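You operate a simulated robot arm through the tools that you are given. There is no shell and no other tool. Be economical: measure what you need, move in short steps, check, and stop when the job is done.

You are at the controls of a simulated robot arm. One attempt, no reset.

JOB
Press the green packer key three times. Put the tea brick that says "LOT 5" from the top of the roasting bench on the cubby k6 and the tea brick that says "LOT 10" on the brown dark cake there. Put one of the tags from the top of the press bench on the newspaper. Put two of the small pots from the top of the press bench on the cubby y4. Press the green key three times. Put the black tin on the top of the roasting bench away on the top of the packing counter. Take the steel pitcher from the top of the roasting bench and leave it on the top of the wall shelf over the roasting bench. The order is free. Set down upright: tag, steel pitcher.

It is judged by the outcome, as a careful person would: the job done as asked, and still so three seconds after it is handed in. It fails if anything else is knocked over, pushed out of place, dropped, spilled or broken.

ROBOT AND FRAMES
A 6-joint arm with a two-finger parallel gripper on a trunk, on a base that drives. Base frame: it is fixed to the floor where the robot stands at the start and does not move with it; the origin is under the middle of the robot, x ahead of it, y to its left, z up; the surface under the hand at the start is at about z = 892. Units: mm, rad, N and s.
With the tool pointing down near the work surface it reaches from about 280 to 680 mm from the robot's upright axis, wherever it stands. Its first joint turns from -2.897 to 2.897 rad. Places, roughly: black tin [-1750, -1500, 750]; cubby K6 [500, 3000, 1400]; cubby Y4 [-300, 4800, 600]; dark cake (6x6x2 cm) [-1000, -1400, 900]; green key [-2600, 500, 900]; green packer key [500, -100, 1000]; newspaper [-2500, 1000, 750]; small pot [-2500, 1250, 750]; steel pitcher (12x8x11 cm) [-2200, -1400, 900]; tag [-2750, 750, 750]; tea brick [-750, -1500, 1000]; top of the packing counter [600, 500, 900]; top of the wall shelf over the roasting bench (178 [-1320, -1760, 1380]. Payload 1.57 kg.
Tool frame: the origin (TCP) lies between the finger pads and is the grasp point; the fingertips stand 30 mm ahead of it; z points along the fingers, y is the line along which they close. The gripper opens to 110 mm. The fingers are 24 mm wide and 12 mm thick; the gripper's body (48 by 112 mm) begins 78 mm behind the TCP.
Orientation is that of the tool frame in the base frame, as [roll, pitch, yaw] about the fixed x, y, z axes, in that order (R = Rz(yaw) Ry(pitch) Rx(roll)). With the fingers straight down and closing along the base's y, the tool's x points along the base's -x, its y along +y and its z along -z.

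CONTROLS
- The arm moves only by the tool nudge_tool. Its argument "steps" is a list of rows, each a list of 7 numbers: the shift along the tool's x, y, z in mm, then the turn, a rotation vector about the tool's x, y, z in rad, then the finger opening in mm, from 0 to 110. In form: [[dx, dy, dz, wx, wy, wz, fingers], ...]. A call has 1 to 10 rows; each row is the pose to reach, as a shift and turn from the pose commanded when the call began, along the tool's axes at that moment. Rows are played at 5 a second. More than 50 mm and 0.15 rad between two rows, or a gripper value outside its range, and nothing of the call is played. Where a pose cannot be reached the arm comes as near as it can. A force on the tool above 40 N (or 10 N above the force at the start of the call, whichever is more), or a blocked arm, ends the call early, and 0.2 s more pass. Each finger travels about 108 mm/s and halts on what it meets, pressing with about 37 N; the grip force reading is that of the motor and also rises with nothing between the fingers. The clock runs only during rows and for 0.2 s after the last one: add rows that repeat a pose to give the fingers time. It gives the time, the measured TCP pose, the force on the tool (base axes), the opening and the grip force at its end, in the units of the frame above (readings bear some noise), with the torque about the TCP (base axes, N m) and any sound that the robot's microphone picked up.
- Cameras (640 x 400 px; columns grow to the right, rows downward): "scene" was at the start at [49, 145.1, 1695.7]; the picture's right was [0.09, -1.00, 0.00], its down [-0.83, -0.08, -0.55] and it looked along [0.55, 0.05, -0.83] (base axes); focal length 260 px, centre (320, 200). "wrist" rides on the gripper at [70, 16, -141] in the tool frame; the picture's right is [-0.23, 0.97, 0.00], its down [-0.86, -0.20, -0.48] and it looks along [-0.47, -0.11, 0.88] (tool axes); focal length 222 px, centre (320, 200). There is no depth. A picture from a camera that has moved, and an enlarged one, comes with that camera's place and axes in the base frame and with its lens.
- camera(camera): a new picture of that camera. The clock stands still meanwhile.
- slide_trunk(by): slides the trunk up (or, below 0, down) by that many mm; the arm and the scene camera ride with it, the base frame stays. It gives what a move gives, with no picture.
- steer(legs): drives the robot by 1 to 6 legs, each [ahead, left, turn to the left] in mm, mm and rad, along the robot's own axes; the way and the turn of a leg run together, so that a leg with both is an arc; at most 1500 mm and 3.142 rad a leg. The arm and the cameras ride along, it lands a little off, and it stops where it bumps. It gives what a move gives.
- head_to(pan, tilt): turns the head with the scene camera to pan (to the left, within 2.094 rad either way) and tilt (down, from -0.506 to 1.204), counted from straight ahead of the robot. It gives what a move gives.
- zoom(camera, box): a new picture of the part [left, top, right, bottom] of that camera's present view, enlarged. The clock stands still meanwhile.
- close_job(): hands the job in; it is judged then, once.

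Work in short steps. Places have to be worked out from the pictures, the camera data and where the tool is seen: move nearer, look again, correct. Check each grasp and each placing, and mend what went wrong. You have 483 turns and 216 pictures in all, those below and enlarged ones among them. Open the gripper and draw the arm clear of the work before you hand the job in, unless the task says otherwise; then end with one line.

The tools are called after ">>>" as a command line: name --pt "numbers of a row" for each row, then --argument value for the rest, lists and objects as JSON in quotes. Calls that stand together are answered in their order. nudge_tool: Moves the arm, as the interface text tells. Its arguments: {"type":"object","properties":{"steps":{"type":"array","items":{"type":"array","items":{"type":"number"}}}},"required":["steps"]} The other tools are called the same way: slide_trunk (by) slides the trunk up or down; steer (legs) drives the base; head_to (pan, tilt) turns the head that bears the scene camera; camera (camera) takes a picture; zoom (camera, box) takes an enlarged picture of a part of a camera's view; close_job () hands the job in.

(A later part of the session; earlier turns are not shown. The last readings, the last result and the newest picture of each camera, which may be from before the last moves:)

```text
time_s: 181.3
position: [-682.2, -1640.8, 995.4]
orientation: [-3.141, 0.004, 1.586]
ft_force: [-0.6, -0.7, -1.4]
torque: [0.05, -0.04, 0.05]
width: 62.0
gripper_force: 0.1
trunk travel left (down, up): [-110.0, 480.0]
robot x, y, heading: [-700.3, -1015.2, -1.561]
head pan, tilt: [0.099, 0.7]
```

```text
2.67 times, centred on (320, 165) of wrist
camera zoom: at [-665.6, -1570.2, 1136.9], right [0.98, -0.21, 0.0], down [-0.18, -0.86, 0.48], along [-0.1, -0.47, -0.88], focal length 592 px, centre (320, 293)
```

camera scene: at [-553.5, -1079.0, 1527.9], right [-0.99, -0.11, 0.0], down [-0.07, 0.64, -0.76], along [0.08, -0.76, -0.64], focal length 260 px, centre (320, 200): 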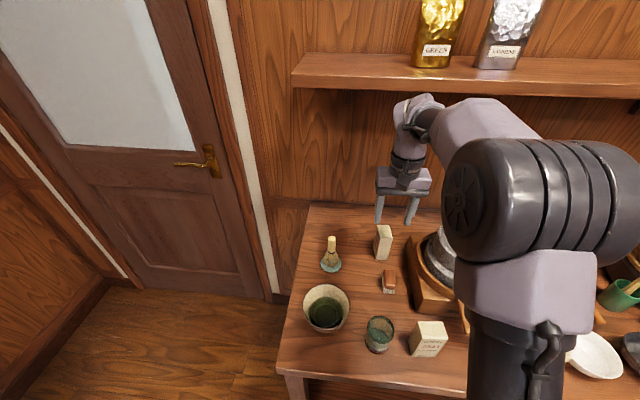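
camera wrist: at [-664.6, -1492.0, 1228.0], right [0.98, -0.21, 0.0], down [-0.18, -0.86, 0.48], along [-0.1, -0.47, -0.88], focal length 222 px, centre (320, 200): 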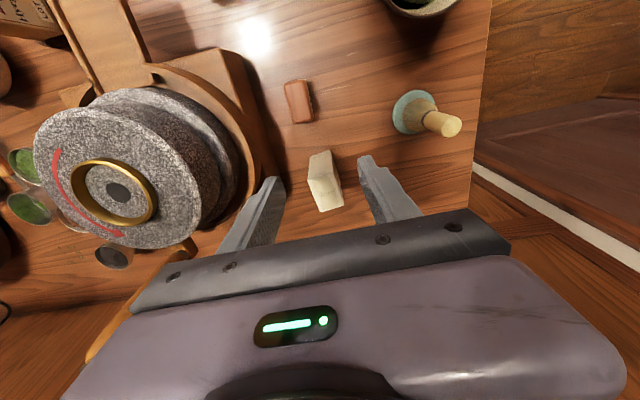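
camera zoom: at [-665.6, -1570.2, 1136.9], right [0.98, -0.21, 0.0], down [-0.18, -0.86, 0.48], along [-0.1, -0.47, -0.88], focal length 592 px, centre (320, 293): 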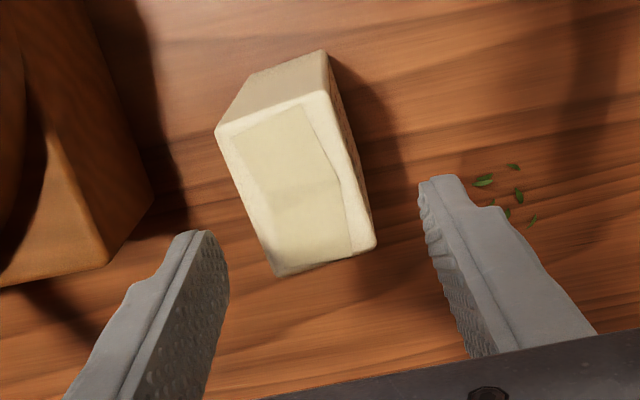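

The brick is turned ≈0.1 rad; center ≈(-685,-1632). I align, descend and close.

>>> nudge_tool --pt "7 -3 0 0 0 -0.085 62" --pt "7 -3 30 0 0 -0.085 62" --pt "7 -3 66 0 0 -0.085 62" --pt "7 -3 66 0 0 -0.085 44" --pt "7 -3 66 0 0 -0.085 32" --pt "7 -3 66 0 0 -0.085 30" --pt "7 -3 66 0 0 -0.085 30"

>>> nudge_tool --pt "0 0 -40 0 0 0 30" --pt "20 0 -80 0 0 0 30" --pt "50 0 -110 0 0 0 30" --pt "90 0 -130 0 0 0 30" --pt "130 0 -150 0 0 0 30" --pt "170 0 -170 0 0 0 30" --pt "210 0 -190 0 0 0 30" --pt "250 0 -210 0 0 0 30"

>>> camera --camera "scene"

```text
time_s: 182.9
position: [-687.2, -1633.3, 931.0]
orientation: [-3.14, 0.004, 1.672]
ft_force: [0.2, 0.6, 0.2]
torque: [0.05, -0.02, 0.0]
width: 37.4
gripper_force: 36.9
trunk travel left (down, up): [-110.0, 480.0]
robot x, y, heading: [-697.3, -1013.0, -1.56]
head pan, tilt: [0.099, 0.7]
```

```text
time_s: 184.7
position: [-711.2, -1379.5, 1138.3]
orientation: [-3.14, 0.003, 1.671]
ft_force: [-0.6, 0.4, -2.3]
torque: [0.0, 0.01, 0.0]
width: 37.7
gripper_force: 36.7
trunk travel left (down, up): [-110.0, 480.0]
robot x, y, heading: [-700.6, -1014.1, -1.557]
head pan, tilt: [0.099, 0.7]
```

```text
110 pictures are left
camera scene: at [-552.7, -1078.5, 1531.5], right [-0.99, -0.12, 0.0], down [-0.07, 0.61, -0.79], along [0.09, -0.78, -0.61], focal length 260 px, centre (320, 200)
```

scene: 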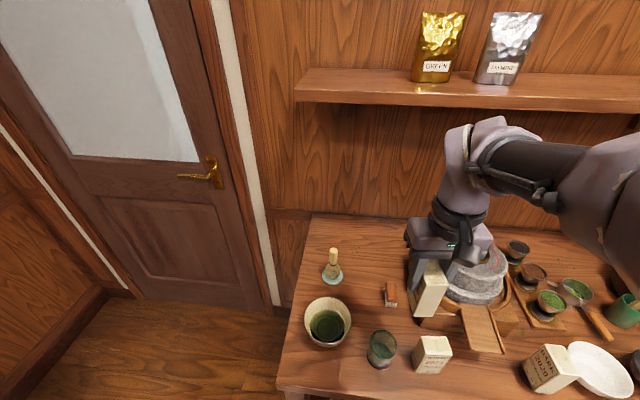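

LOT 5 is held. I drive back out and up the aisle to about (-400, 1250), then turn to face +y and look at the cubby wall.

>>> steer --legs '[[-350, 0, 0], [0, 300, -0.013], [-1450, 0, 0], [-450, 0, 0], [0, 0, 3.14]]'

>>> head_to --pan 0.0 --tilt 0.3

>>> camera --camera "scene"

```text
time_s: 205.1
position: [-361.3, 1594.1, 1138.3]
orientation: [-3.139, 0.004, -1.493]
ft_force: [-0.2, 0.1, -0.9]
torque: [0.03, -0.01, -0.01]
width: 37.6
gripper_force: 37.2
trunk travel left (down, up): [-110.0, 480.0]
robot x, y, heading: [-381.1, 1225.4, 1.556]
head pan, tilt: [0.099, 0.7]
```

```text
time_s: 206.0
position: [-361.3, 1593.3, 1137.2]
orientation: [-3.141, 0.004, -1.494]
ft_force: [0.4, 0.0, -2.6]
torque: [0.02, -0.03, -0.02]
width: 37.5
gripper_force: 36.9
trunk travel left (down, up): [-110.0, 480.0]
robot x, y, heading: [-376.4, 1224.9, 1.556]
head pan, tilt: [0.0, 0.3]
```

```text
109 pictures are left
camera scene: at [-519.1, 1300.1, 1564.1], right [1.0, -0.01, 0.0], down [0.0, -0.3, -0.95], along [0.01, 0.95, -0.3], focal length 260 px, centre (320, 200)
```

scene: 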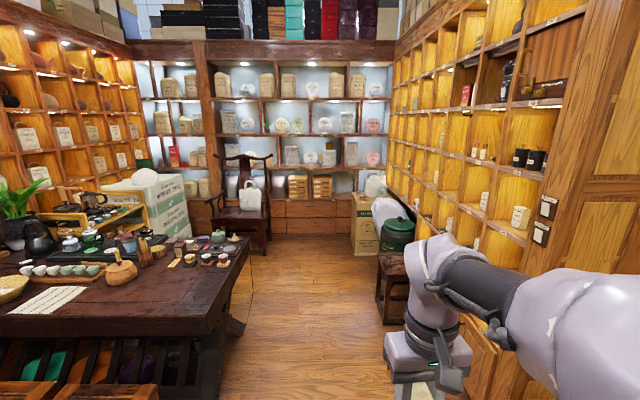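

The cubby wall is on the right. I zoom to read labels.

>>> zoom --camera "scene" --box '[380, 20, 600, 300]'

>>> zoom --camera "scene" --box '[390, 90, 550, 230]'

```text
1.43 times, centred on (490, 160) of scene
camera zoom: at [-519.1, 1300.1, 1564.1], right [1.0, -0.01, 0.0], down [0.0, -0.3, -0.95], along [0.01, 0.95, -0.3], focal length 371 px, centre (77, 257)
```

zoom: 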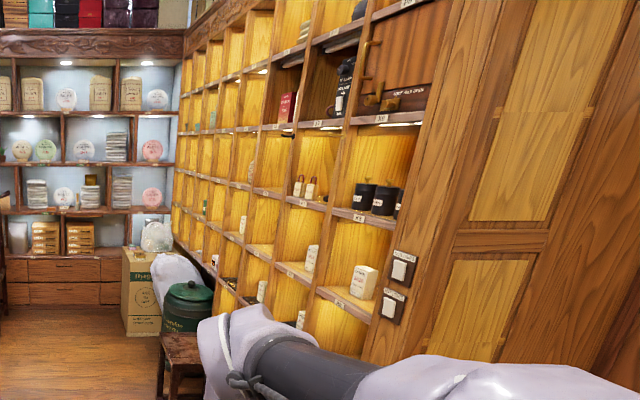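

```text
2.86 times, centred on (470, 160) of scene
camera zoom: at [-519.1, 1300.1, 1564.1], right [1.0, -0.01, 0.0], down [0.0, -0.3, -0.95], along [0.01, 0.95, -0.3], focal length 742 px, centre (-109, 314)
```

zoom: 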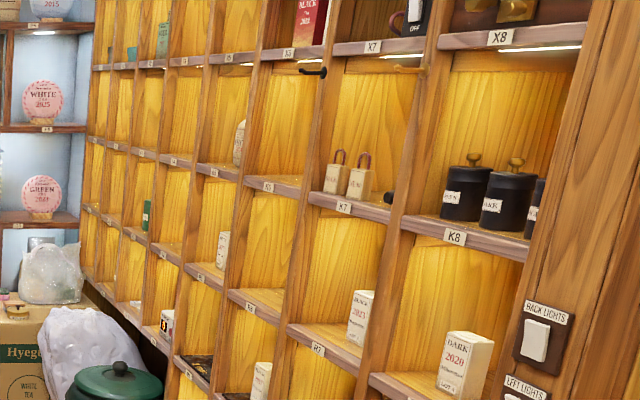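

K6 is the third column from the near end, floor at z≈1330, front plane x≈364, y≈3000; a stool stands in front of it at y≥3000. I drive to y≈2620, then turn to face the wall.

>>> steer --legs '[[1395, 0, 0.015], [0, 0, -1.571]]'

>>> head_to --pan 0.5 --tilt 0.3

>>> camera --camera "scene"

```text
time_s: 216.7
position: [-5.7, 2588.2, 1138.4]
orientation: [-3.142, 0.003, -3.052]
ft_force: [-0.2, 0.2, -0.9]
torque: [0.05, 0.01, -0.02]
width: 37.6
gripper_force: 37.2
trunk travel left (down, up): [-110.0, 480.0]
robot x, y, heading: [-371.6, 2605.3, 0.001]
head pan, tilt: [0.0, 0.3]
```

```text
time_s: 217.6
position: [-5.2, 2587.6, 1137.1]
orientation: [-3.14, 0.002, -3.051]
ft_force: [-0.6, -0.2, -1.7]
torque: [0.01, -0.02, -0.02]
width: 37.7
gripper_force: 37.2
trunk travel left (down, up): [-110.0, 480.0]
robot x, y, heading: [-374.9, 2601.4, 0.001]
head pan, tilt: [0.499, 0.3]
```

```text
106 pictures are left
camera scene: at [-311.6, 2784.1, 1564.1], right [0.48, -0.88, 0.0], down [-0.26, -0.14, -0.96], along [0.84, 0.46, -0.3], focal length 260 px, centre (320, 200)
```

scene: 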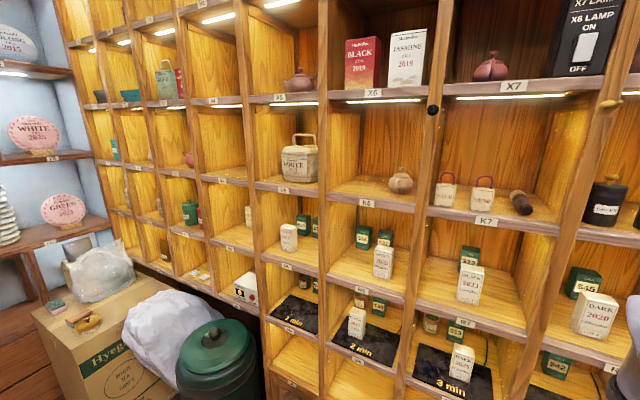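

K6 (label at (367,202)) holds a small pot at its right; I zoom for measurements.

>>> zoom --camera "scene" --box '[300, 80, 460, 230]'

```text
2.67 times, centred on (380, 155) of scene
camera zoom: at [-311.6, 2784.1, 1564.1], right [0.48, -0.88, 0.0], down [-0.26, -0.14, -0.96], along [0.84, 0.46, -0.3], focal length 693 px, centre (160, 320)
```

zoom: 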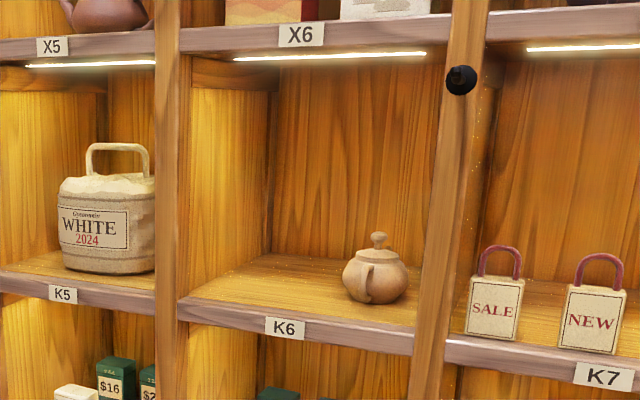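

K6: opening y 2871–3131, floor z≈1350, front x≈366; a teapot occupies y≈2890–2975, so the brick goes at y≈3058. I raise the trunk and turn the tool horizontal, extending it to keep wrist room.

>>> slide_trunk --by 250

>>> nudge_tool --pt "-31 -3 0 0.0065 -0.1427 0.0065 30" --pt "-62 -6 0 0.0129 -0.2854 0.0129 30" --pt "-93 -9 0 0.0194 -0.4281 0.0194 30" --pt "-124 -12 0 0.0259 -0.5708 0.0259 30" --pt "-155 -15 0 0.0323 -0.7135 0.0323 30" --pt "-186 -17 0 0.0388 -0.8562 0.0388 30"

>>> nudge_tool --pt "0 0 0 0.0065 -0.1427 0.0065 30" --pt "0 0 0 0.0129 -0.2854 0.0129 30" --pt "0 0 0 0.0194 -0.4281 0.0194 30" --pt "0 0 0 0.0259 -0.5708 0.0259 30" --pt "0 0 0 0.0323 -0.7135 0.0323 30"

>>> camera --camera "scene"

```text
time_s: 220.2
position: [-5.1, 2587.9, 1387.5]
orientation: [-3.14, 0.004, -3.051]
ft_force: [-0.5, 0.1, -1.3]
torque: [-0.01, -0.01, -0.02]
width: 37.4
gripper_force: 36.4
trunk travel left (down, up): [-360.0, 230.0]
robot x, y, heading: [-372.0, 2598.2, -0.003]
head pan, tilt: [0.499, 0.3]
```

```text
time_s: 221.6
position: [183.6, 2587.7, 1388.8]
orientation: [-3.107, 0.861, -3.073]
ft_force: [0.9, 0.3, -1.3]
torque: [0.0, 0.06, -0.03]
width: 37.6
gripper_force: 37.3
trunk travel left (down, up): [-360.0, 230.0]
robot x, y, heading: [-371.9, 2598.0, -0.001]
head pan, tilt: [0.499, 0.3]
```

```text
time_s: 222.8
position: [184.0, 2515.5, 1494.8]
orientation: [2.496, 1.513, 2.538]
ft_force: [-0.9, 0.0, -0.7]
torque: [-0.03, 0.08, 0.04]
width: 37.5
gripper_force: 37.0
out of reach, approached as far as the arm can: row 1, 2, 3, 4, 5
trunk travel left (down, up): [-360.0, 230.0]
robot x, y, heading: [-375.5, 2599.8, 0.005]
head pan, tilt: [0.499, 0.3]
```

```text
104 pictures are left
camera scene: at [-313.5, 2782.3, 1814.5], right [0.48, -0.88, 0.0], down [-0.26, -0.14, -0.96], along [0.84, 0.46, -0.29], focal length 260 px, centre (320, 200)
```

scene: 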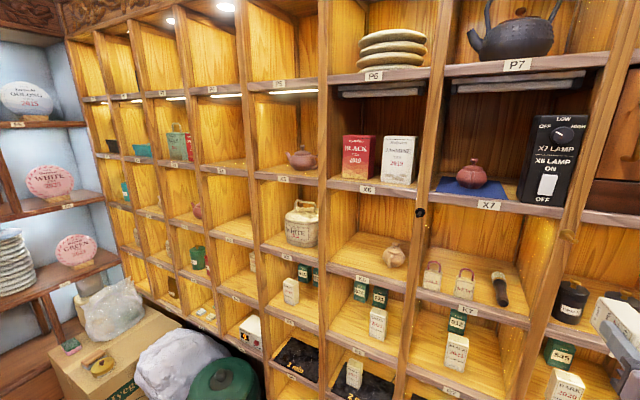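

The tool is horizontal but sits 107 mm high (wrist limit for this trunk height). I lower the trunk instead, and swing the arm toward +y.

>>> slide_trunk --by -85

>>> nudge_tool --pt "0 40 0 0 0 0 30" --pt "0 80 0 0 0 0 30" --pt "0 120 0 0 0 0 30" --pt "0 160 0 0 0 0 30"

```text
time_s: 224.0
position: [185.1, 2518.0, 1410.3]
orientation: [2.526, 1.512, 2.572]
ft_force: [-0.1, 0.9, -2.3]
torque: [-0.02, 0.06, 0.02]
width: 37.6
gripper_force: 36.9
trunk travel left (down, up): [-275.0, 315.0]
robot x, y, heading: [-370.6, 2600.2, -0.0]
head pan, tilt: [0.499, 0.3]
```

```text
time_s: 225.0
position: [178.7, 2577.9, 1454.0]
orientation: [2.519, 1.503, 2.58]
ft_force: [1.0, 0.9, -1.7]
torque: [-0.02, 0.02, 0.0]
width: 37.7
gripper_force: 37.2
out of reach, approached as far as the arm can: row 1, 2, 3, 4
trunk travel left (down, up): [-275.0, 315.0]
robot x, y, heading: [-369.3, 2603.6, -0.001]
head pan, tilt: [0.499, 0.3]
```

I command up and forward relative to the trunk, to get a feasible pose.

>>> nudge_tool --pt "-40 0 20 0 0 0 30" --pt "-80 0 40 0 0 0 30" --pt "-120 0 60 0 0 0 30" --pt "-160 0 80 0 0 0 30" --pt "-200 0 100 0 0 0 30"

```text
time_s: 226.2
position: [287.0, 2579.5, 1650.1]
orientation: [2.496, 1.512, 2.544]
ft_force: [0.0, 0.4, -0.8]
torque: [-0.02, -0.02, 0.04]
width: 37.8
gripper_force: 9.2
trunk travel left (down, up): [-275.0, 315.0]
robot x, y, heading: [-369.6, 2601.6, 0.001]
head pan, tilt: [0.499, 0.3]
```

The arm is free again. The grip force dropped oddly, so I check the brick.

>>> head_to --pan 0.1 --tilt 0.3

>>> camera --camera "scene"

>>> camera --camera "wrist"

```text
time_s: 227.1
position: [286.1, 2579.0, 1649.0]
orientation: [2.499, 1.51, 2.544]
ft_force: [-0.3, -0.2, -2.1]
torque: [0.01, 0.01, 0.02]
width: 37.3
gripper_force: 37.6
trunk travel left (down, up): [-275.0, 315.0]
robot x, y, heading: [-373.5, 2601.2, -0.001]
head pan, tilt: [0.099, 0.3]
```

```text
103 pictures are left
camera scene: at [-300.5, 2748.8, 1729.1], right [0.1, -0.99, 0.0], down [-0.29, -0.03, -0.96], along [0.95, 0.1, -0.3], focal length 260 px, centre (320, 200)
```

scene: 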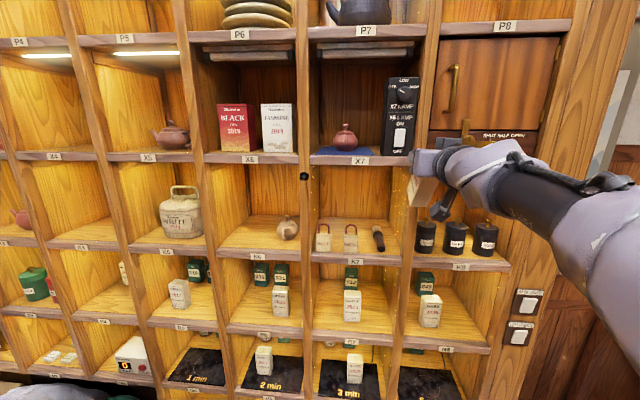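

```text
102 pictures are left
camera wrist: at [141.6, 2589.5, 1586.8], right [-0.03, 0.96, 0.26], down [-0.43, -0.25, 0.87], along [0.9, -0.08, 0.42], focal length 222 px, centre (320, 200)
```

wrist: 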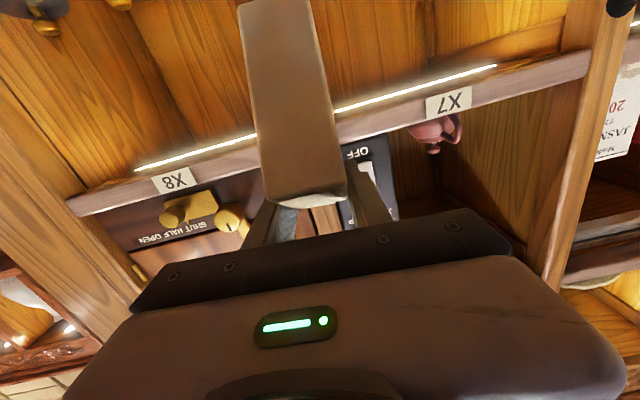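

The brick is firmly held, pointing at the shelf. I back off a little, lower the trunk to K6 height, and strafe left; the robot can stand beside the stool.

>>> steer --legs '[[-40, 0, 0]]'

>>> slide_trunk --by -235

>>> steer --legs '[[0, 480, 0]]'

>>> camera --camera "scene"

```text
time_s: 228.0
position: [242.9, 2579.1, 1650.6]
orientation: [2.513, 1.512, 2.561]
ft_force: [-0.8, -0.7, -0.1]
torque: [-0.03, 0.02, 0.01]
width: 37.8
gripper_force: 37.5
trunk travel left (down, up): [-275.0, 315.0]
robot x, y, heading: [-413.4, 2600.1, -0.004]
head pan, tilt: [0.099, 0.3]
```

```text
time_s: 230.4
position: [245.6, 2578.4, 1414.6]
orientation: [2.526, 1.513, 2.573]
ft_force: [-0.2, -0.1, -1.8]
torque: [0.0, 0.0, -0.04]
width: 37.6
gripper_force: 37.3
trunk travel left (down, up): [-40.0, 550.0]
robot x, y, heading: [-414.1, 2604.4, -0.001]
head pan, tilt: [0.099, 0.3]
```

```text
time_s: 233.3
position: [246.4, 3052.4, 1415.1]
orientation: [2.53, 1.51, 2.57]
ft_force: [0.1, 0.6, -1.2]
torque: [0.03, -0.01, -0.02]
width: 37.9
gripper_force: 36.7
trunk travel left (down, up): [-40.0, 550.0]
robot x, y, heading: [-410.5, 3078.6, -0.01]
head pan, tilt: [0.099, 0.3]
```

```text
101 pictures are left
camera scene: at [-339.3, 3226.2, 1494.1], right [0.09, -1.0, 0.0], down [-0.29, -0.03, -0.96], along [0.95, 0.09, -0.3], focal length 260 px, centre (320, 200)
```

scene: 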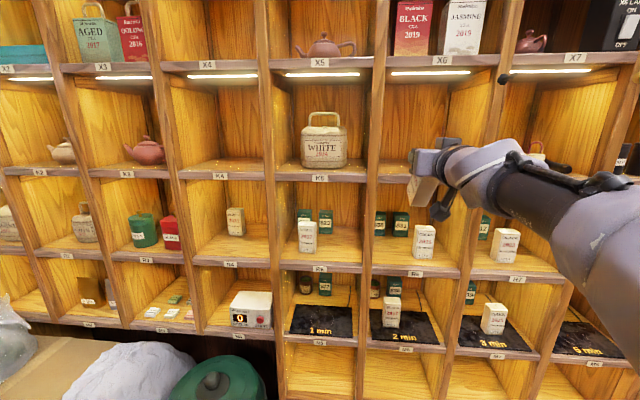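

The brick is lined up with K6's free left part. I drive 100 mm ahead and check.

>>> steer --legs '[[100, 0, 0.005]]'

>>> zoom --camera "scene" --box '[330, 90, 560, 260]'

>>> camera --camera "wrist"

```text
time_s: 234.4
position: [348.4, 3055.7, 1413.2]
orientation: [2.535, 1.511, 2.581]
ft_force: [0.7, -1.1, -1.4]
torque: [0.01, 0.0, 0.0]
width: 37.4
gripper_force: 37.3
trunk travel left (down, up): [-40.0, 550.0]
robot x, y, heading: [-311.4, 3077.6, -0.0]
head pan, tilt: [0.099, 0.3]
```

```text
2.35 times, centred on (445, 175) of scene
camera zoom: at [-239.2, 3226.1, 1494.1], right [0.1, -0.99, 0.0], down [-0.29, -0.03, -0.96], along [0.95, 0.1, -0.3], focal length 611 px, centre (26, 259)
```

zoom: 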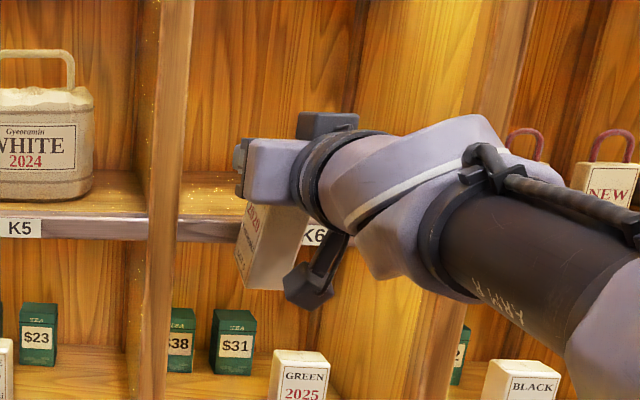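

```text
99 pictures are left
camera wrist: at [203.1, 3067.1, 1351.5], right [-0.03, 0.96, 0.26], down [-0.42, -0.25, 0.87], along [0.9, -0.08, 0.42], focal length 222 px, centre (320, 200)
```

wrist: 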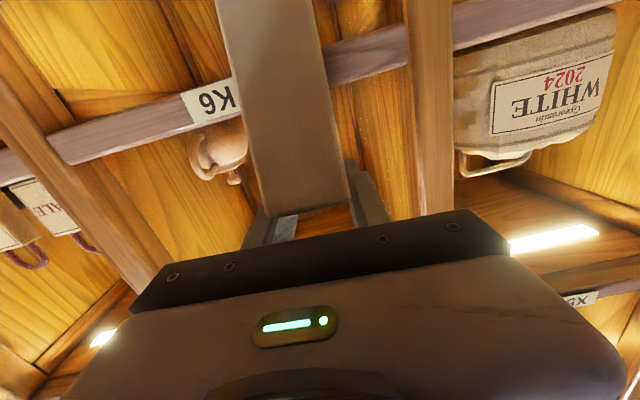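

The brick has pivoted in the grip and hangs roughly upright below the fingers. So I treat it as upright: back off, raise ~50 mm so its bottom clears the shelf edge, and look.

>>> steer --legs '[[-70, 0, 0]]'

>>> slide_trunk --by 50

>>> zoom --camera "scene" --box '[360, 110, 500, 220]'

```text
time_s: 235.4
position: [276.9, 3056.1, 1414.4]
orientation: [2.524, 1.511, 2.57]
ft_force: [0.4, -0.9, -0.9]
torque: [-0.01, -0.01, 0.01]
width: 37.2
gripper_force: 37.3
trunk travel left (down, up): [-40.0, 550.0]
robot x, y, heading: [-382.0, 3077.1, 0.002]
head pan, tilt: [0.099, 0.3]
```

```text
time_s: 236.3
position: [276.2, 3056.6, 1463.8]
orientation: [2.53, 1.51, 2.578]
ft_force: [0.0, 0.1, -2.1]
torque: [-0.03, -0.03, 0.0]
width: 36.8
gripper_force: 37.6
trunk travel left (down, up): [-90.0, 500.0]
robot x, y, heading: [-382.9, 3075.1, -0.003]
head pan, tilt: [0.099, 0.3]
```

```text
3.64 times, centred on (430, 165) of scene
camera zoom: at [-310.0, 3226.1, 1544.1], right [0.1, -0.99, 0.0], down [-0.29, -0.03, -0.96], along [0.95, 0.1, -0.3], focal length 945 px, centre (-80, 327)
```

zoom: 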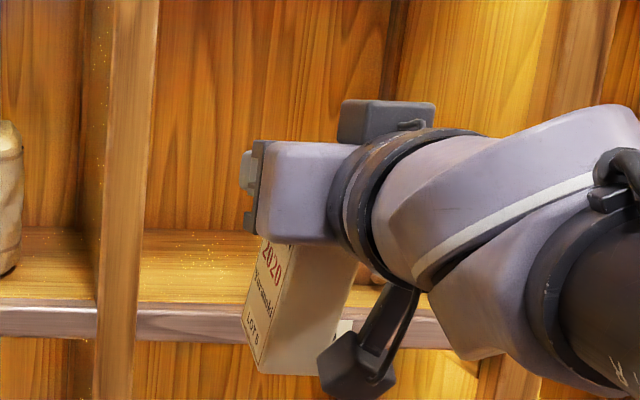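

The label reads LOT 5. Measuring shows the brick tilted ~25° and held only near its top corner, so I must be gentle: raise ~30 mm slowly, then slide it into K6.

>>> nudge_tool --pt "-6 0 0 0 0 0 30" --pt "-12 0 0 0 0 0 30" --pt "-18 0 0 0 0 0 30" --pt "-24 0 0 0 0 0 30" --pt "-30 0 0 0 0 0 30" --pt "-33 0 8 0 0 0 30" --pt "-34 0 18 0 0 0 30" --pt "-34 0 28 0 0 0 30"

>>> zoom --camera "scene" --box '[360, 90, 500, 210]'

>>> camera --camera "wrist"

```text
time_s: 238.2
position: [307.1, 3055.8, 1496.6]
orientation: [2.534, 1.512, 2.577]
ft_force: [-0.7, -0.1, -1.7]
torque: [-0.04, -0.06, 0.02]
width: 37.3
gripper_force: 37.3
trunk travel left (down, up): [-90.0, 500.0]
robot x, y, heading: [-383.5, 3075.9, 0.002]
head pan, tilt: [0.099, 0.3]
```

```text
3.33 times, centred on (430, 150) of scene
camera zoom: at [-309.8, 3226.1, 1544.1], right [0.1, -0.99, 0.0], down [-0.29, -0.03, -0.96], along [0.95, 0.1, -0.3], focal length 866 px, centre (-47, 367)
```

zoom: 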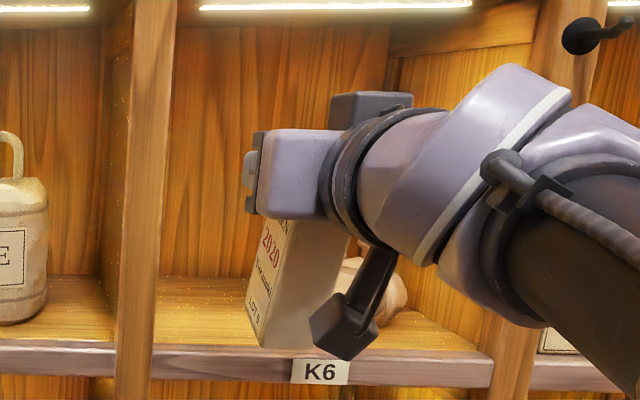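

```text
96 pictures are left
camera wrist: at [162.2, 3066.6, 1435.0], right [-0.03, 0.96, 0.26], down [-0.42, -0.25, 0.87], along [0.9, -0.08, 0.42], focal length 222 px, centre (320, 200)
```

wrist: 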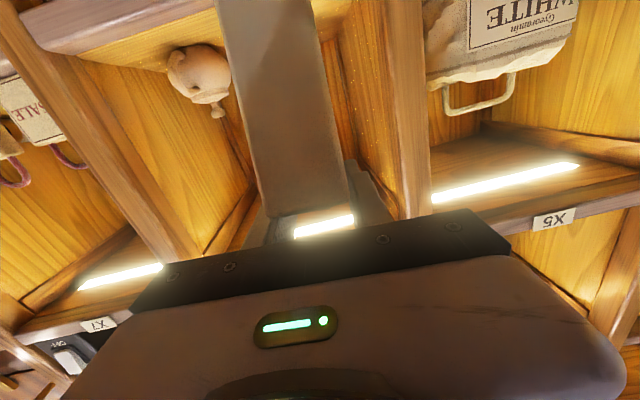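

The brick's bottom is ~28 mm above the floor. I push it slowly 125 mm into the cubby.

>>> nudge_tool --pt "0 0 10 0 0 0 30" --pt "-1 0 23 0 0 0 30" --pt "-2 0 36 0 0 0 30" --pt "-2 0 49 0 0 0 30" --pt "-3 0 62 0 0 0 30" --pt "-4 0 75 0 0 0 30" --pt "-4 0 88 0 0 0 30" --pt "-5 0 101 0 0 0 30" --pt "-5 0 114 0 0 0 30" --pt "-6 0 125 0 0 0 30"

>>> zoom --camera "scene" --box '[350, 90, 490, 210]'

```text
time_s: 240.3
position: [416.2, 3059.9, 1488.5]
orientation: [2.527, 1.512, 2.573]
ft_force: [-0.8, -0.4, -2.0]
torque: [-0.02, -0.04, -0.01]
width: 37.3
gripper_force: 36.6
out of reach, approached as far as the arm can: row 9, 10
trunk travel left (down, up): [-90.0, 500.0]
robot x, y, heading: [-380.4, 3078.7, 0.004]
head pan, tilt: [0.099, 0.3]
```

```text
3.33 times, centred on (420, 150) of scene
camera zoom: at [-310.4, 3226.1, 1544.2], right [0.1, -0.99, 0.0], down [-0.29, -0.03, -0.96], along [0.95, 0.1, -0.3], focal length 866 px, centre (-13, 367)
```

zoom: 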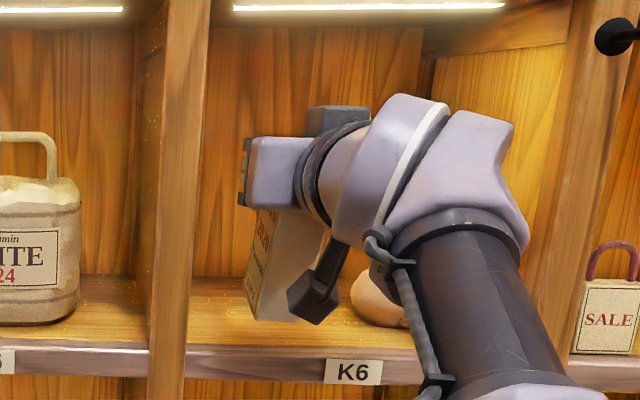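

At the arm's reach limit. I pull back 40 mm, and move the base ahead 60 instead.

>>> nudge_tool --pt "0 0 -12 0 0 0 30" --pt "0 0 -24 0 0 0 30" --pt "0 0 -36 0 0 0 30" --pt "0 0 -46 0 0 0 30"

>>> steer --legs '[[30, 0, 0], [30, 0, 0]]'

>>> zoom --camera "scene" --box '[350, 90, 490, 210]'

```text
time_s: 241.3
position: [369.5, 3058.0, 1491.6]
orientation: [2.536, 1.513, 2.583]
ft_force: [0.6, -0.3, -1.5]
torque: [0.0, -0.02, 0.01]
width: 37.3
gripper_force: 37.2
trunk travel left (down, up): [-90.0, 500.0]
robot x, y, heading: [-380.5, 3077.4, 0.005]
head pan, tilt: [0.099, 0.3]
```

```text
time_s: 242.6
position: [432.1, 3057.4, 1488.8]
orientation: [2.54, 1.51, 2.588]
ft_force: [0.3, -0.1, -2.4]
torque: [-0.01, -0.05, 0.01]
width: 37.3
gripper_force: 37.2
trunk travel left (down, up): [-90.0, 500.0]
robot x, y, heading: [-321.1, 3082.3, 0.0]
head pan, tilt: [0.099, 0.3]
```

```text
3.33 times, centred on (420, 150) of scene
camera zoom: at [-248.3, 3226.2, 1544.0], right [0.1, -0.99, 0.0], down [-0.3, -0.03, -0.95], along [0.95, 0.1, -0.3], focal length 866 px, centre (-13, 367)
```

zoom: 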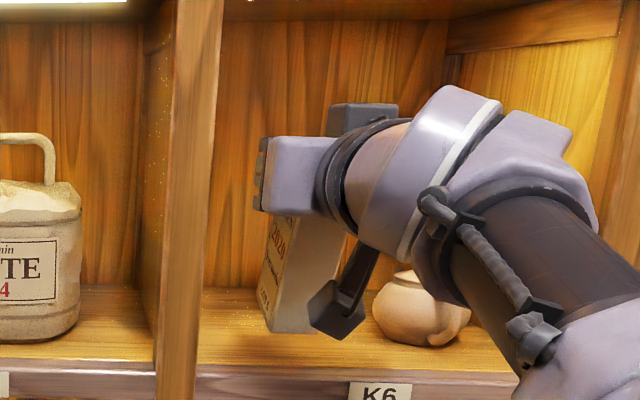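

Inside. I lower slowly until the brick's lower edge touches the floor.

>>> nudge_tool --pt "5 0 0 0 0 0 30" --pt "9 0 0 0 0 0 30" --pt "13 0 0 0 0 0 30" --pt "16 0 0 0 0 0 30" --pt "19 0 0 0 0 0 30"

>>> zoom --camera "scene" --box '[370, 110, 470, 210]'

```text
time_s: 243.8
position: [429.4, 3058.3, 1471.1]
orientation: [2.541, 1.513, 2.59]
ft_force: [0.0, 0.5, -1.8]
torque: [0.05, 0.01, 0.02]
width: 37.2
gripper_force: 36.9
trunk travel left (down, up): [-90.0, 500.0]
robot x, y, heading: [-324.1, 3079.1, 0.005]
head pan, tilt: [0.099, 0.3]
```

```text
4.00 times, centred on (420, 160) of scene
camera zoom: at [-249.7, 3226.2, 1544.1], right [0.1, -0.99, 0.0], down [-0.29, -0.03, -0.96], along [0.95, 0.1, -0.3], focal length 1039 px, centre (-80, 360)
```

zoom: 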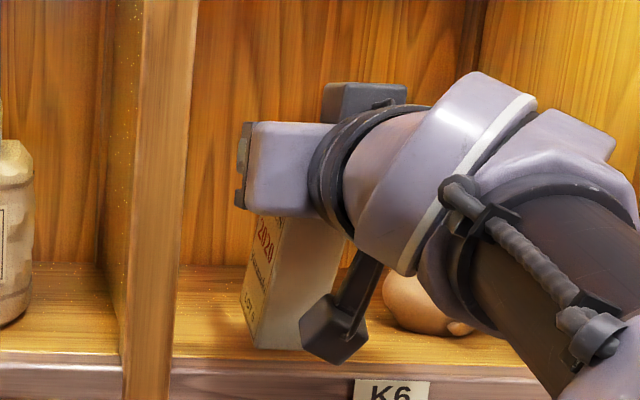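

Not yet touching; I continue down.

>>> nudge_tool --pt "3 0 0 0 0 0 30" --pt "6 0 0 0 0 0 30" --pt "9 0 0 0 0 0 30" --pt "12 0 0 0 0 0 30"

>>> zoom --camera "scene" --box '[370, 110, 470, 210]'

```text
time_s: 244.8
position: [430.0, 3057.8, 1454.1]
orientation: [2.572, 1.503, 2.62]
ft_force: [-2.0, 1.8, 8.5]
torque: [-0.08, 0.52, -0.05]
width: 37.7
gripper_force: 15.2
trunk travel left (down, up): [-90.0, 500.0]
robot x, y, heading: [-322.9, 3076.4, -0.001]
head pan, tilt: [0.099, 0.3]
```

```text
4.00 times, centred on (420, 160) of scene
camera zoom: at [-249.3, 3225.8, 1543.9], right [0.1, -0.99, 0.0], down [-0.29, -0.03, -0.96], along [0.95, 0.1, -0.3], focal length 1039 px, centre (-80, 360)
```

zoom: 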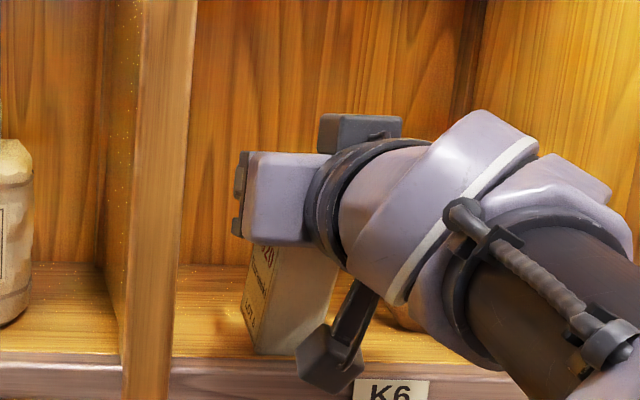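

Contact at the near edge. I roll the brick flat by moving forward and slightly down.

>>> nudge_tool --pt "1 0 6 0 0 0 30" --pt "3 0 12 0 0 0 30" --pt "5 0 18 0 0 0 30" --pt "7 0 24 0 0 0 30"

>>> zoom --camera "scene" --box '[370, 110, 470, 210]'

```text
time_s: 245.8
position: [450.3, 3059.4, 1455.3]
orientation: [2.501, 1.515, 2.548]
ft_force: [-2.7, -1.2, 13.2]
torque: [-0.34, 0.63, -0.01]
width: 37.8
gripper_force: 37.2
trunk travel left (down, up): [-90.0, 500.0]
robot x, y, heading: [-319.7, 3078.0, 0.004]
head pan, tilt: [0.099, 0.3]
```

```text
4.00 times, centred on (420, 160) of scene
camera zoom: at [-252.1, 3226.1, 1544.4], right [0.1, -0.99, 0.0], down [-0.29, -0.03, -0.96], along [0.95, 0.1, -0.29], focal length 1039 px, centre (-80, 360)
```

zoom: 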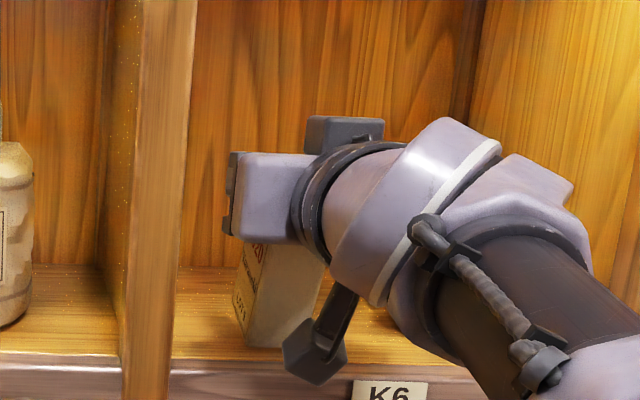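

Tilt is now ~12°. I open the fingers slightly to let it settle flat.

>>> nudge_tool --pt "0 0 0 0 0 0 40" --pt "0 0 0 0 0 0 44" --pt "0 0 0 0 0 0 52" --pt "0 0 0 0 0 0 56" --pt "0 0 0 0 0 0 56"

>>> zoom --camera "scene" --box '[370, 110, 470, 210]'

```text
time_s: 247.0
position: [452.9, 3060.5, 1452.0]
orientation: [2.532, 1.511, 2.578]
ft_force: [0.6, -0.3, 0.2]
torque: [-0.03, -0.03, 0.02]
width: 56.1
gripper_force: 0.1
trunk travel left (down, up): [-90.0, 500.0]
robot x, y, heading: [-325.6, 3079.9, 0.002]
head pan, tilt: [0.099, 0.3]
```

```text
4.00 times, centred on (420, 160) of scene
camera zoom: at [-249.9, 3226.2, 1544.1], right [0.1, -0.99, 0.0], down [-0.29, -0.03, -0.96], along [0.95, 0.1, -0.3], focal length 1039 px, centre (-80, 360)
```

zoom: 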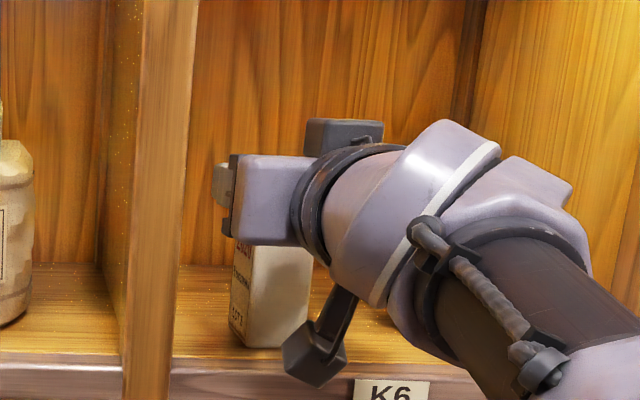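

The brick stands upright in K6. I raise the fingers off it and withdraw.

>>> nudge_tool --pt "-10 0 0 0 0 0 60" --pt "-22 0 0 0 0 0 60" --pt "-22 0 -40 0 0 0 60" --pt "-22 0 -80 0 0 0 60"

>>> steer --legs '[[-150, 0, 0]]'

>>> camera --camera "wrist"

```text
time_s: 248.0
position: [372.3, 3057.1, 1479.5]
orientation: [2.526, 1.511, 2.571]
ft_force: [-0.4, -0.1, 0.0]
torque: [0.02, 0.01, -0.02]
width: 60.2
gripper_force: 0.0
trunk travel left (down, up): [-90.0, 500.0]
robot x, y, heading: [-325.2, 3079.5, -0.0]
head pan, tilt: [0.099, 0.3]
```

```text
time_s: 249.4
position: [223.5, 3057.2, 1478.7]
orientation: [2.526, 1.51, 2.57]
ft_force: [-0.5, 0.1, 0.8]
torque: [0.0, 0.02, -0.04]
width: 59.9
gripper_force: 0.1
trunk travel left (down, up): [-90.0, 500.0]
robot x, y, heading: [-469.8, 3074.0, -0.002]
head pan, tilt: [0.099, 0.3]
```

```text
89 pictures are left
camera wrist: at [79.0, 3068.3, 1417.1], right [-0.03, 0.96, 0.26], down [-0.43, -0.25, 0.87], along [0.9, -0.08, 0.42], focal length 222 px, centre (320, 200)
```

wrist: 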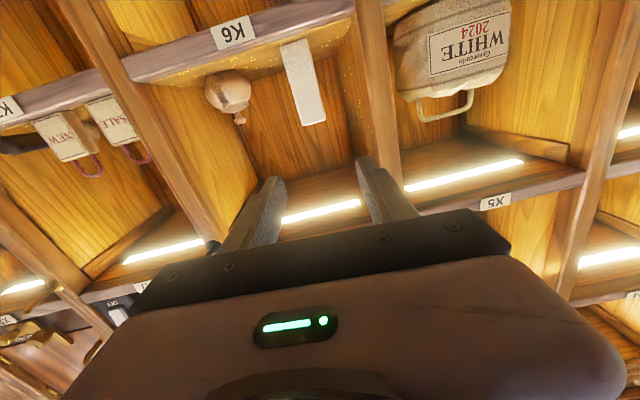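

LOT 5 stands in K6. I fold the tool back to pointing down while retracting.

>>> nudge_tool --pt "20 0 -30 -0.0065 0.1427 -0.0065 30" --pt "40 0 -60 -0.0129 0.2854 -0.0129 0" --pt "60 0 -90 -0.0194 0.4281 -0.0194 0" --pt "80 0 -120 -0.0259 0.5708 -0.0259 0" --pt "100 0 -150 -0.0323 0.7135 -0.0323 0" --pt "120 0 -180 -0.0388 0.8562 -0.0388 0"

>>> nudge_tool --pt "0 0 0 -0.0065 0.1427 -0.0065 0" --pt "0 0 0 -0.0129 0.2854 -0.0129 0" --pt "0 0 0 -0.0194 0.4281 -0.0194 0" --pt "0 0 0 -0.0259 0.5708 -0.0259 0" --pt "0 0 0 -0.0323 0.7135 -0.0323 0"

```text
time_s: 250.8
position: [40.4, 3052.8, 1368.6]
orientation: [3.12, 0.665, -3.057]
ft_force: [0.1, 0.1, 0.0]
torque: [0.0, 0.01, 0.0]
width: 0.0
gripper_force: 21.4
trunk travel left (down, up): [-90.0, 500.0]
robot x, y, heading: [-472.6, 3081.6, 0.001]
head pan, tilt: [0.099, 0.3]
```

```text
time_s: 252.0
position: [11.8, 3057.3, 1321.8]
orientation: [3.104, 0.003, -3.007]
ft_force: [0.0, 0.5, 0.7]
torque: [0.01, 0.02, -0.01]
width: 0.1
gripper_force: 21.2
out of reach, approached as far as the arm can: row 4, 5
trunk travel left (down, up): [-90.0, 500.0]
robot x, y, heading: [-470.7, 3077.9, -0.0]
head pan, tilt: [0.099, 0.3]
```

I straighten the tool, turn to face -x, and drive down the aisle and west along y≈1370 toward the press bench.

>>> nudge_tool --pt "25 0 30 0.018 0 0.067 0" --pt "50 0 60 0.0376 0 0.1346 0" --pt "90 0 80 0.0376 0 0.1346 0"

>>> steer --legs '[[0, 0, 3.1416], [0, 1200, 0], [0, 500, 0]]'

>>> head_to --pan 0.0 --tilt 0.5

>>> camera --camera "scene"

```text
time_s: 252.8
position: [-80.3, 3048.3, 1246.8]
orientation: [-3.136, -0.048, -3.14]
ft_force: [0.1, -0.7, -0.7]
torque: [-0.02, 0.0, 0.01]
width: 0.0
gripper_force: 21.1
trunk travel left (down, up): [-90.0, 500.0]
robot x, y, heading: [-469.8, 3077.5, -0.0]
head pan, tilt: [0.099, 0.3]
```

```text
refused: 3.1416 is not a number from -3.14159 to 3.14159
```

```text
time_s: 253.5
position: [-80.3, 3047.4, 1246.5]
orientation: [-3.137, -0.048, -3.138]
ft_force: [0.3, 0.1, -0.5]
torque: [0.01, -0.01, -0.02]
width: 0.0
gripper_force: 21.0
trunk travel left (down, up): [-90.0, 500.0]
robot x, y, heading: [-471.4, 3078.6, 0.002]
head pan, tilt: [0.0, 0.499]
```

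```text
88 pictures are left
camera scene: at [-400.7, 3216.8, 1525.8], right [0.0, -1.0, 0.0], down [-0.48, 0.0, -0.88], along [0.88, 0.0, -0.48], focal length 260 px, centre (320, 200)
```

scene: 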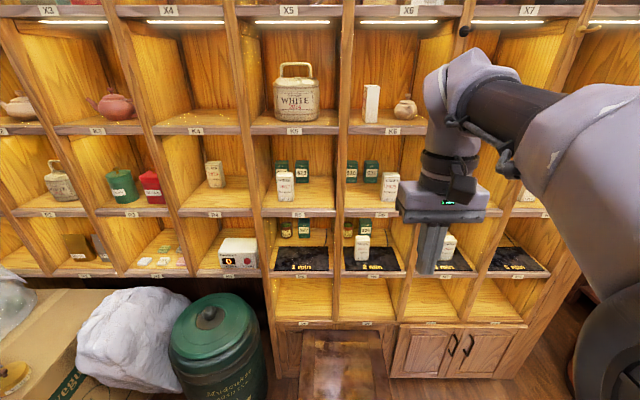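

K6 shows the brick standing beside the teapot. I redo the drive with a legal turn.

>>> steer --legs '[[0, 0, 3.139], [0, 1200, 0], [0, 500, 0]]'

>>> camera --camera "scene"

```text
time_s: 269.6
position: [-804.5, 1387.2, 1245.6]
orientation: [-3.135, -0.049, 0.043]
ft_force: [-0.5, -0.2, -0.1]
torque: [0.02, 0.0, 0.02]
width: 0.3
gripper_force: 21.4
trunk travel left (down, up): [-90.0, 500.0]
robot x, y, heading: [-416.8, 1373.9, -3.102]
head pan, tilt: [0.0, 0.499]
```

```text
87 pictures are left
camera scene: at [-480.5, 1227.1, 1525.7], right [-0.04, 1.0, 0.0], down [0.48, 0.02, -0.88], along [-0.88, -0.03, -0.48], focal length 260 px, centre (320, 200)
```

scene: 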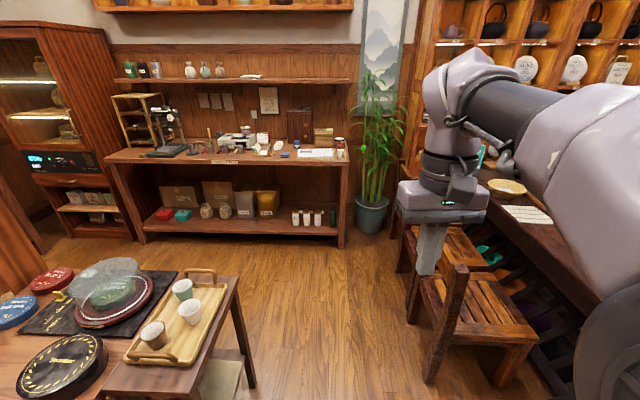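

The way is open. I straighten heading and drive to about (-1950, 1150) before the press bench.

>>> steer --legs '[[0, 0, -0.04], [1300, 0, 0], [230, 200, 0]]'

>>> head_to --pan 0.0 --tilt 0.75

>>> camera --camera "scene"

```text
time_s: 278.2
position: [-2344.9, 1236.3, 1244.1]
orientation: [-3.137, -0.05, -0.024]
ft_force: [-0.7, -0.6, 0.2]
torque: [-0.04, 0.01, 0.01]
width: 0.0
gripper_force: 21.3
trunk travel left (down, up): [-90.0, 500.0]
robot x, y, heading: [-1956.8, 1192.0, 3.116]
head pan, tilt: [0.0, 0.499]
```

```text
time_s: 279.0
position: [-2344.8, 1235.8, 1245.1]
orientation: [-3.136, -0.05, -0.023]
ft_force: [0.2, -0.5, 0.8]
torque: [0.01, 0.04, 0.0]
width: 0.1
gripper_force: 21.3
trunk travel left (down, up): [-90.0, 500.0]
robot x, y, heading: [-1957.9, 1193.3, 3.12]
head pan, tilt: [0.0, 0.75]
```

```text
86 pictures are left
camera scene: at [-2022.5, 1055.3, 1503.8], right [0.02, 1.0, 0.0], down [0.68, -0.02, -0.73], along [-0.73, 0.02, -0.68], focal length 260 px, centre (320, 200)
```

scene: 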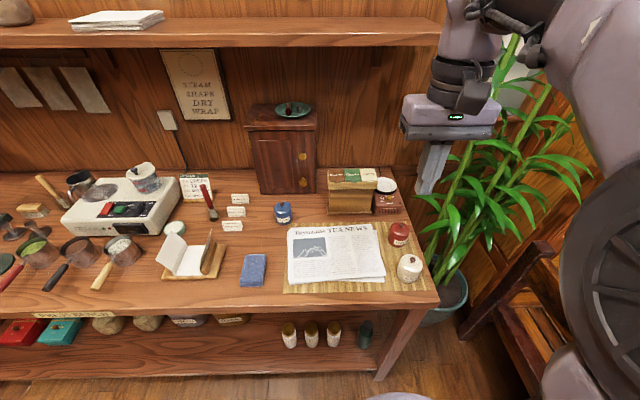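

I zoom on the right and left halves of the bench.

>>> zoom --camera "scene" --box '[210, 160, 440, 300]'

>>> zoom --camera "scene" --box '[40, 150, 270, 300]'

```text
2.78 times, centred on (325, 230) of scene
camera zoom: at [-2022.5, 1055.3, 1503.8], right [0.02, 1.0, 0.0], down [0.68, -0.02, -0.73], along [-0.73, 0.02, -0.68], focal length 723 px, centre (306, 116)
```

zoom: 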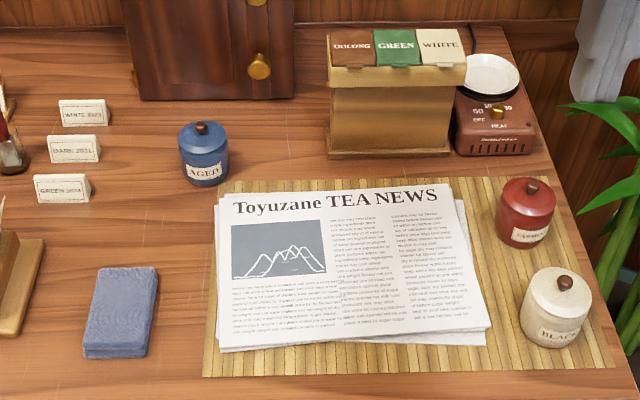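

```text
2.67 times, centred on (155, 225) of scene
camera zoom: at [-2022.5, 1055.3, 1503.8], right [0.02, 1.0, 0.0], down [0.68, -0.02, -0.73], along [-0.73, 0.02, -0.68], focal length 693 px, centre (760, 133)
```

zoom: 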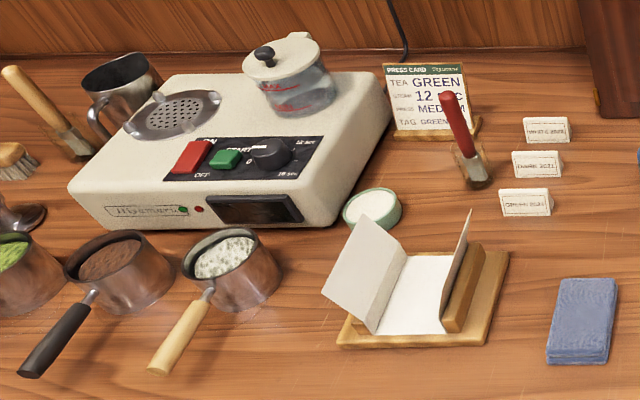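

Small pots: blue AGED, red, and white BLACK. Tags are standing cards near (-2600,781). The green START key is on the steamer. I go closer, between tags and newspaper.

>>> steer --legs '[[0, 0, 0.024], [110, 300, 0]]'

>>> nudge_tool --pt "-10 25 30 0 -0.05 0 50" --pt "-20 50 60 0 -0.05 0 100" --pt "-30 75 90 0 -0.05 0 100" --pt "-40 100 120 0 -0.05 0 100"

>>> camera --camera "wrist"

>>> camera --camera "scene"

```text
time_s: 281.4
position: [-2457.3, 928.7, 1245.2]
orientation: [-3.137, -0.05, 0.002]
ft_force: [-1.3, 0.1, -0.1]
torque: [0.01, 0.0, -0.01]
width: 0.1
gripper_force: 21.3
trunk travel left (down, up): [-90.0, 500.0]
robot x, y, heading: [-2070.0, 894.5, -3.14]
head pan, tilt: [0.0, 0.75]
```

```text
time_s: 282.4
position: [-2489.9, 827.4, 1122.4]
orientation: [-3.137, 0.002, 0.002]
ft_force: [-0.6, -0.4, 1.1]
torque: [0.0, 0.03, 0.04]
width: 100.0
gripper_force: 0.1
trunk travel left (down, up): [-90.0, 500.0]
robot x, y, heading: [-2069.7, 897.2, -3.143]
head pan, tilt: [0.0, 0.75]
```

```text
83 pictures are left
camera wrist: at [-2419.9, 810.5, 1262.9], right [-0.23, -0.97, 0.0], down [-0.85, 0.2, 0.48], along [-0.47, 0.11, -0.88], focal length 222 px, centre (320, 200)
```

wrist: 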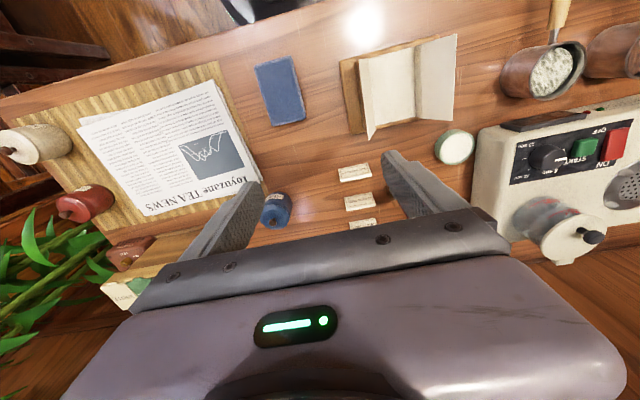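

```text
82 pictures are left
camera scene: at [-2130.6, 756.3, 1503.7], right [0.0, 1.0, 0.0], down [0.68, 0.0, -0.73], along [-0.73, 0.0, -0.68], focal length 260 px, centre (320, 200)
```

scene: 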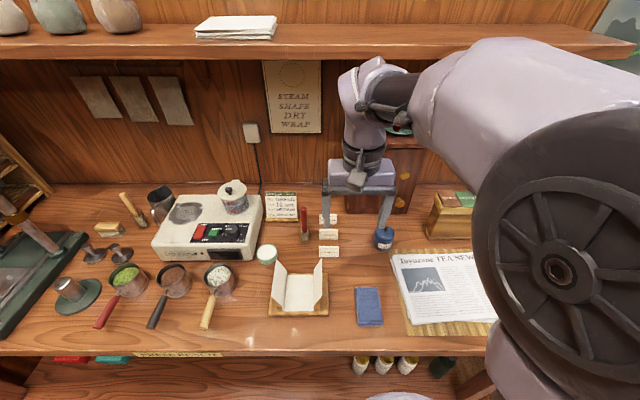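

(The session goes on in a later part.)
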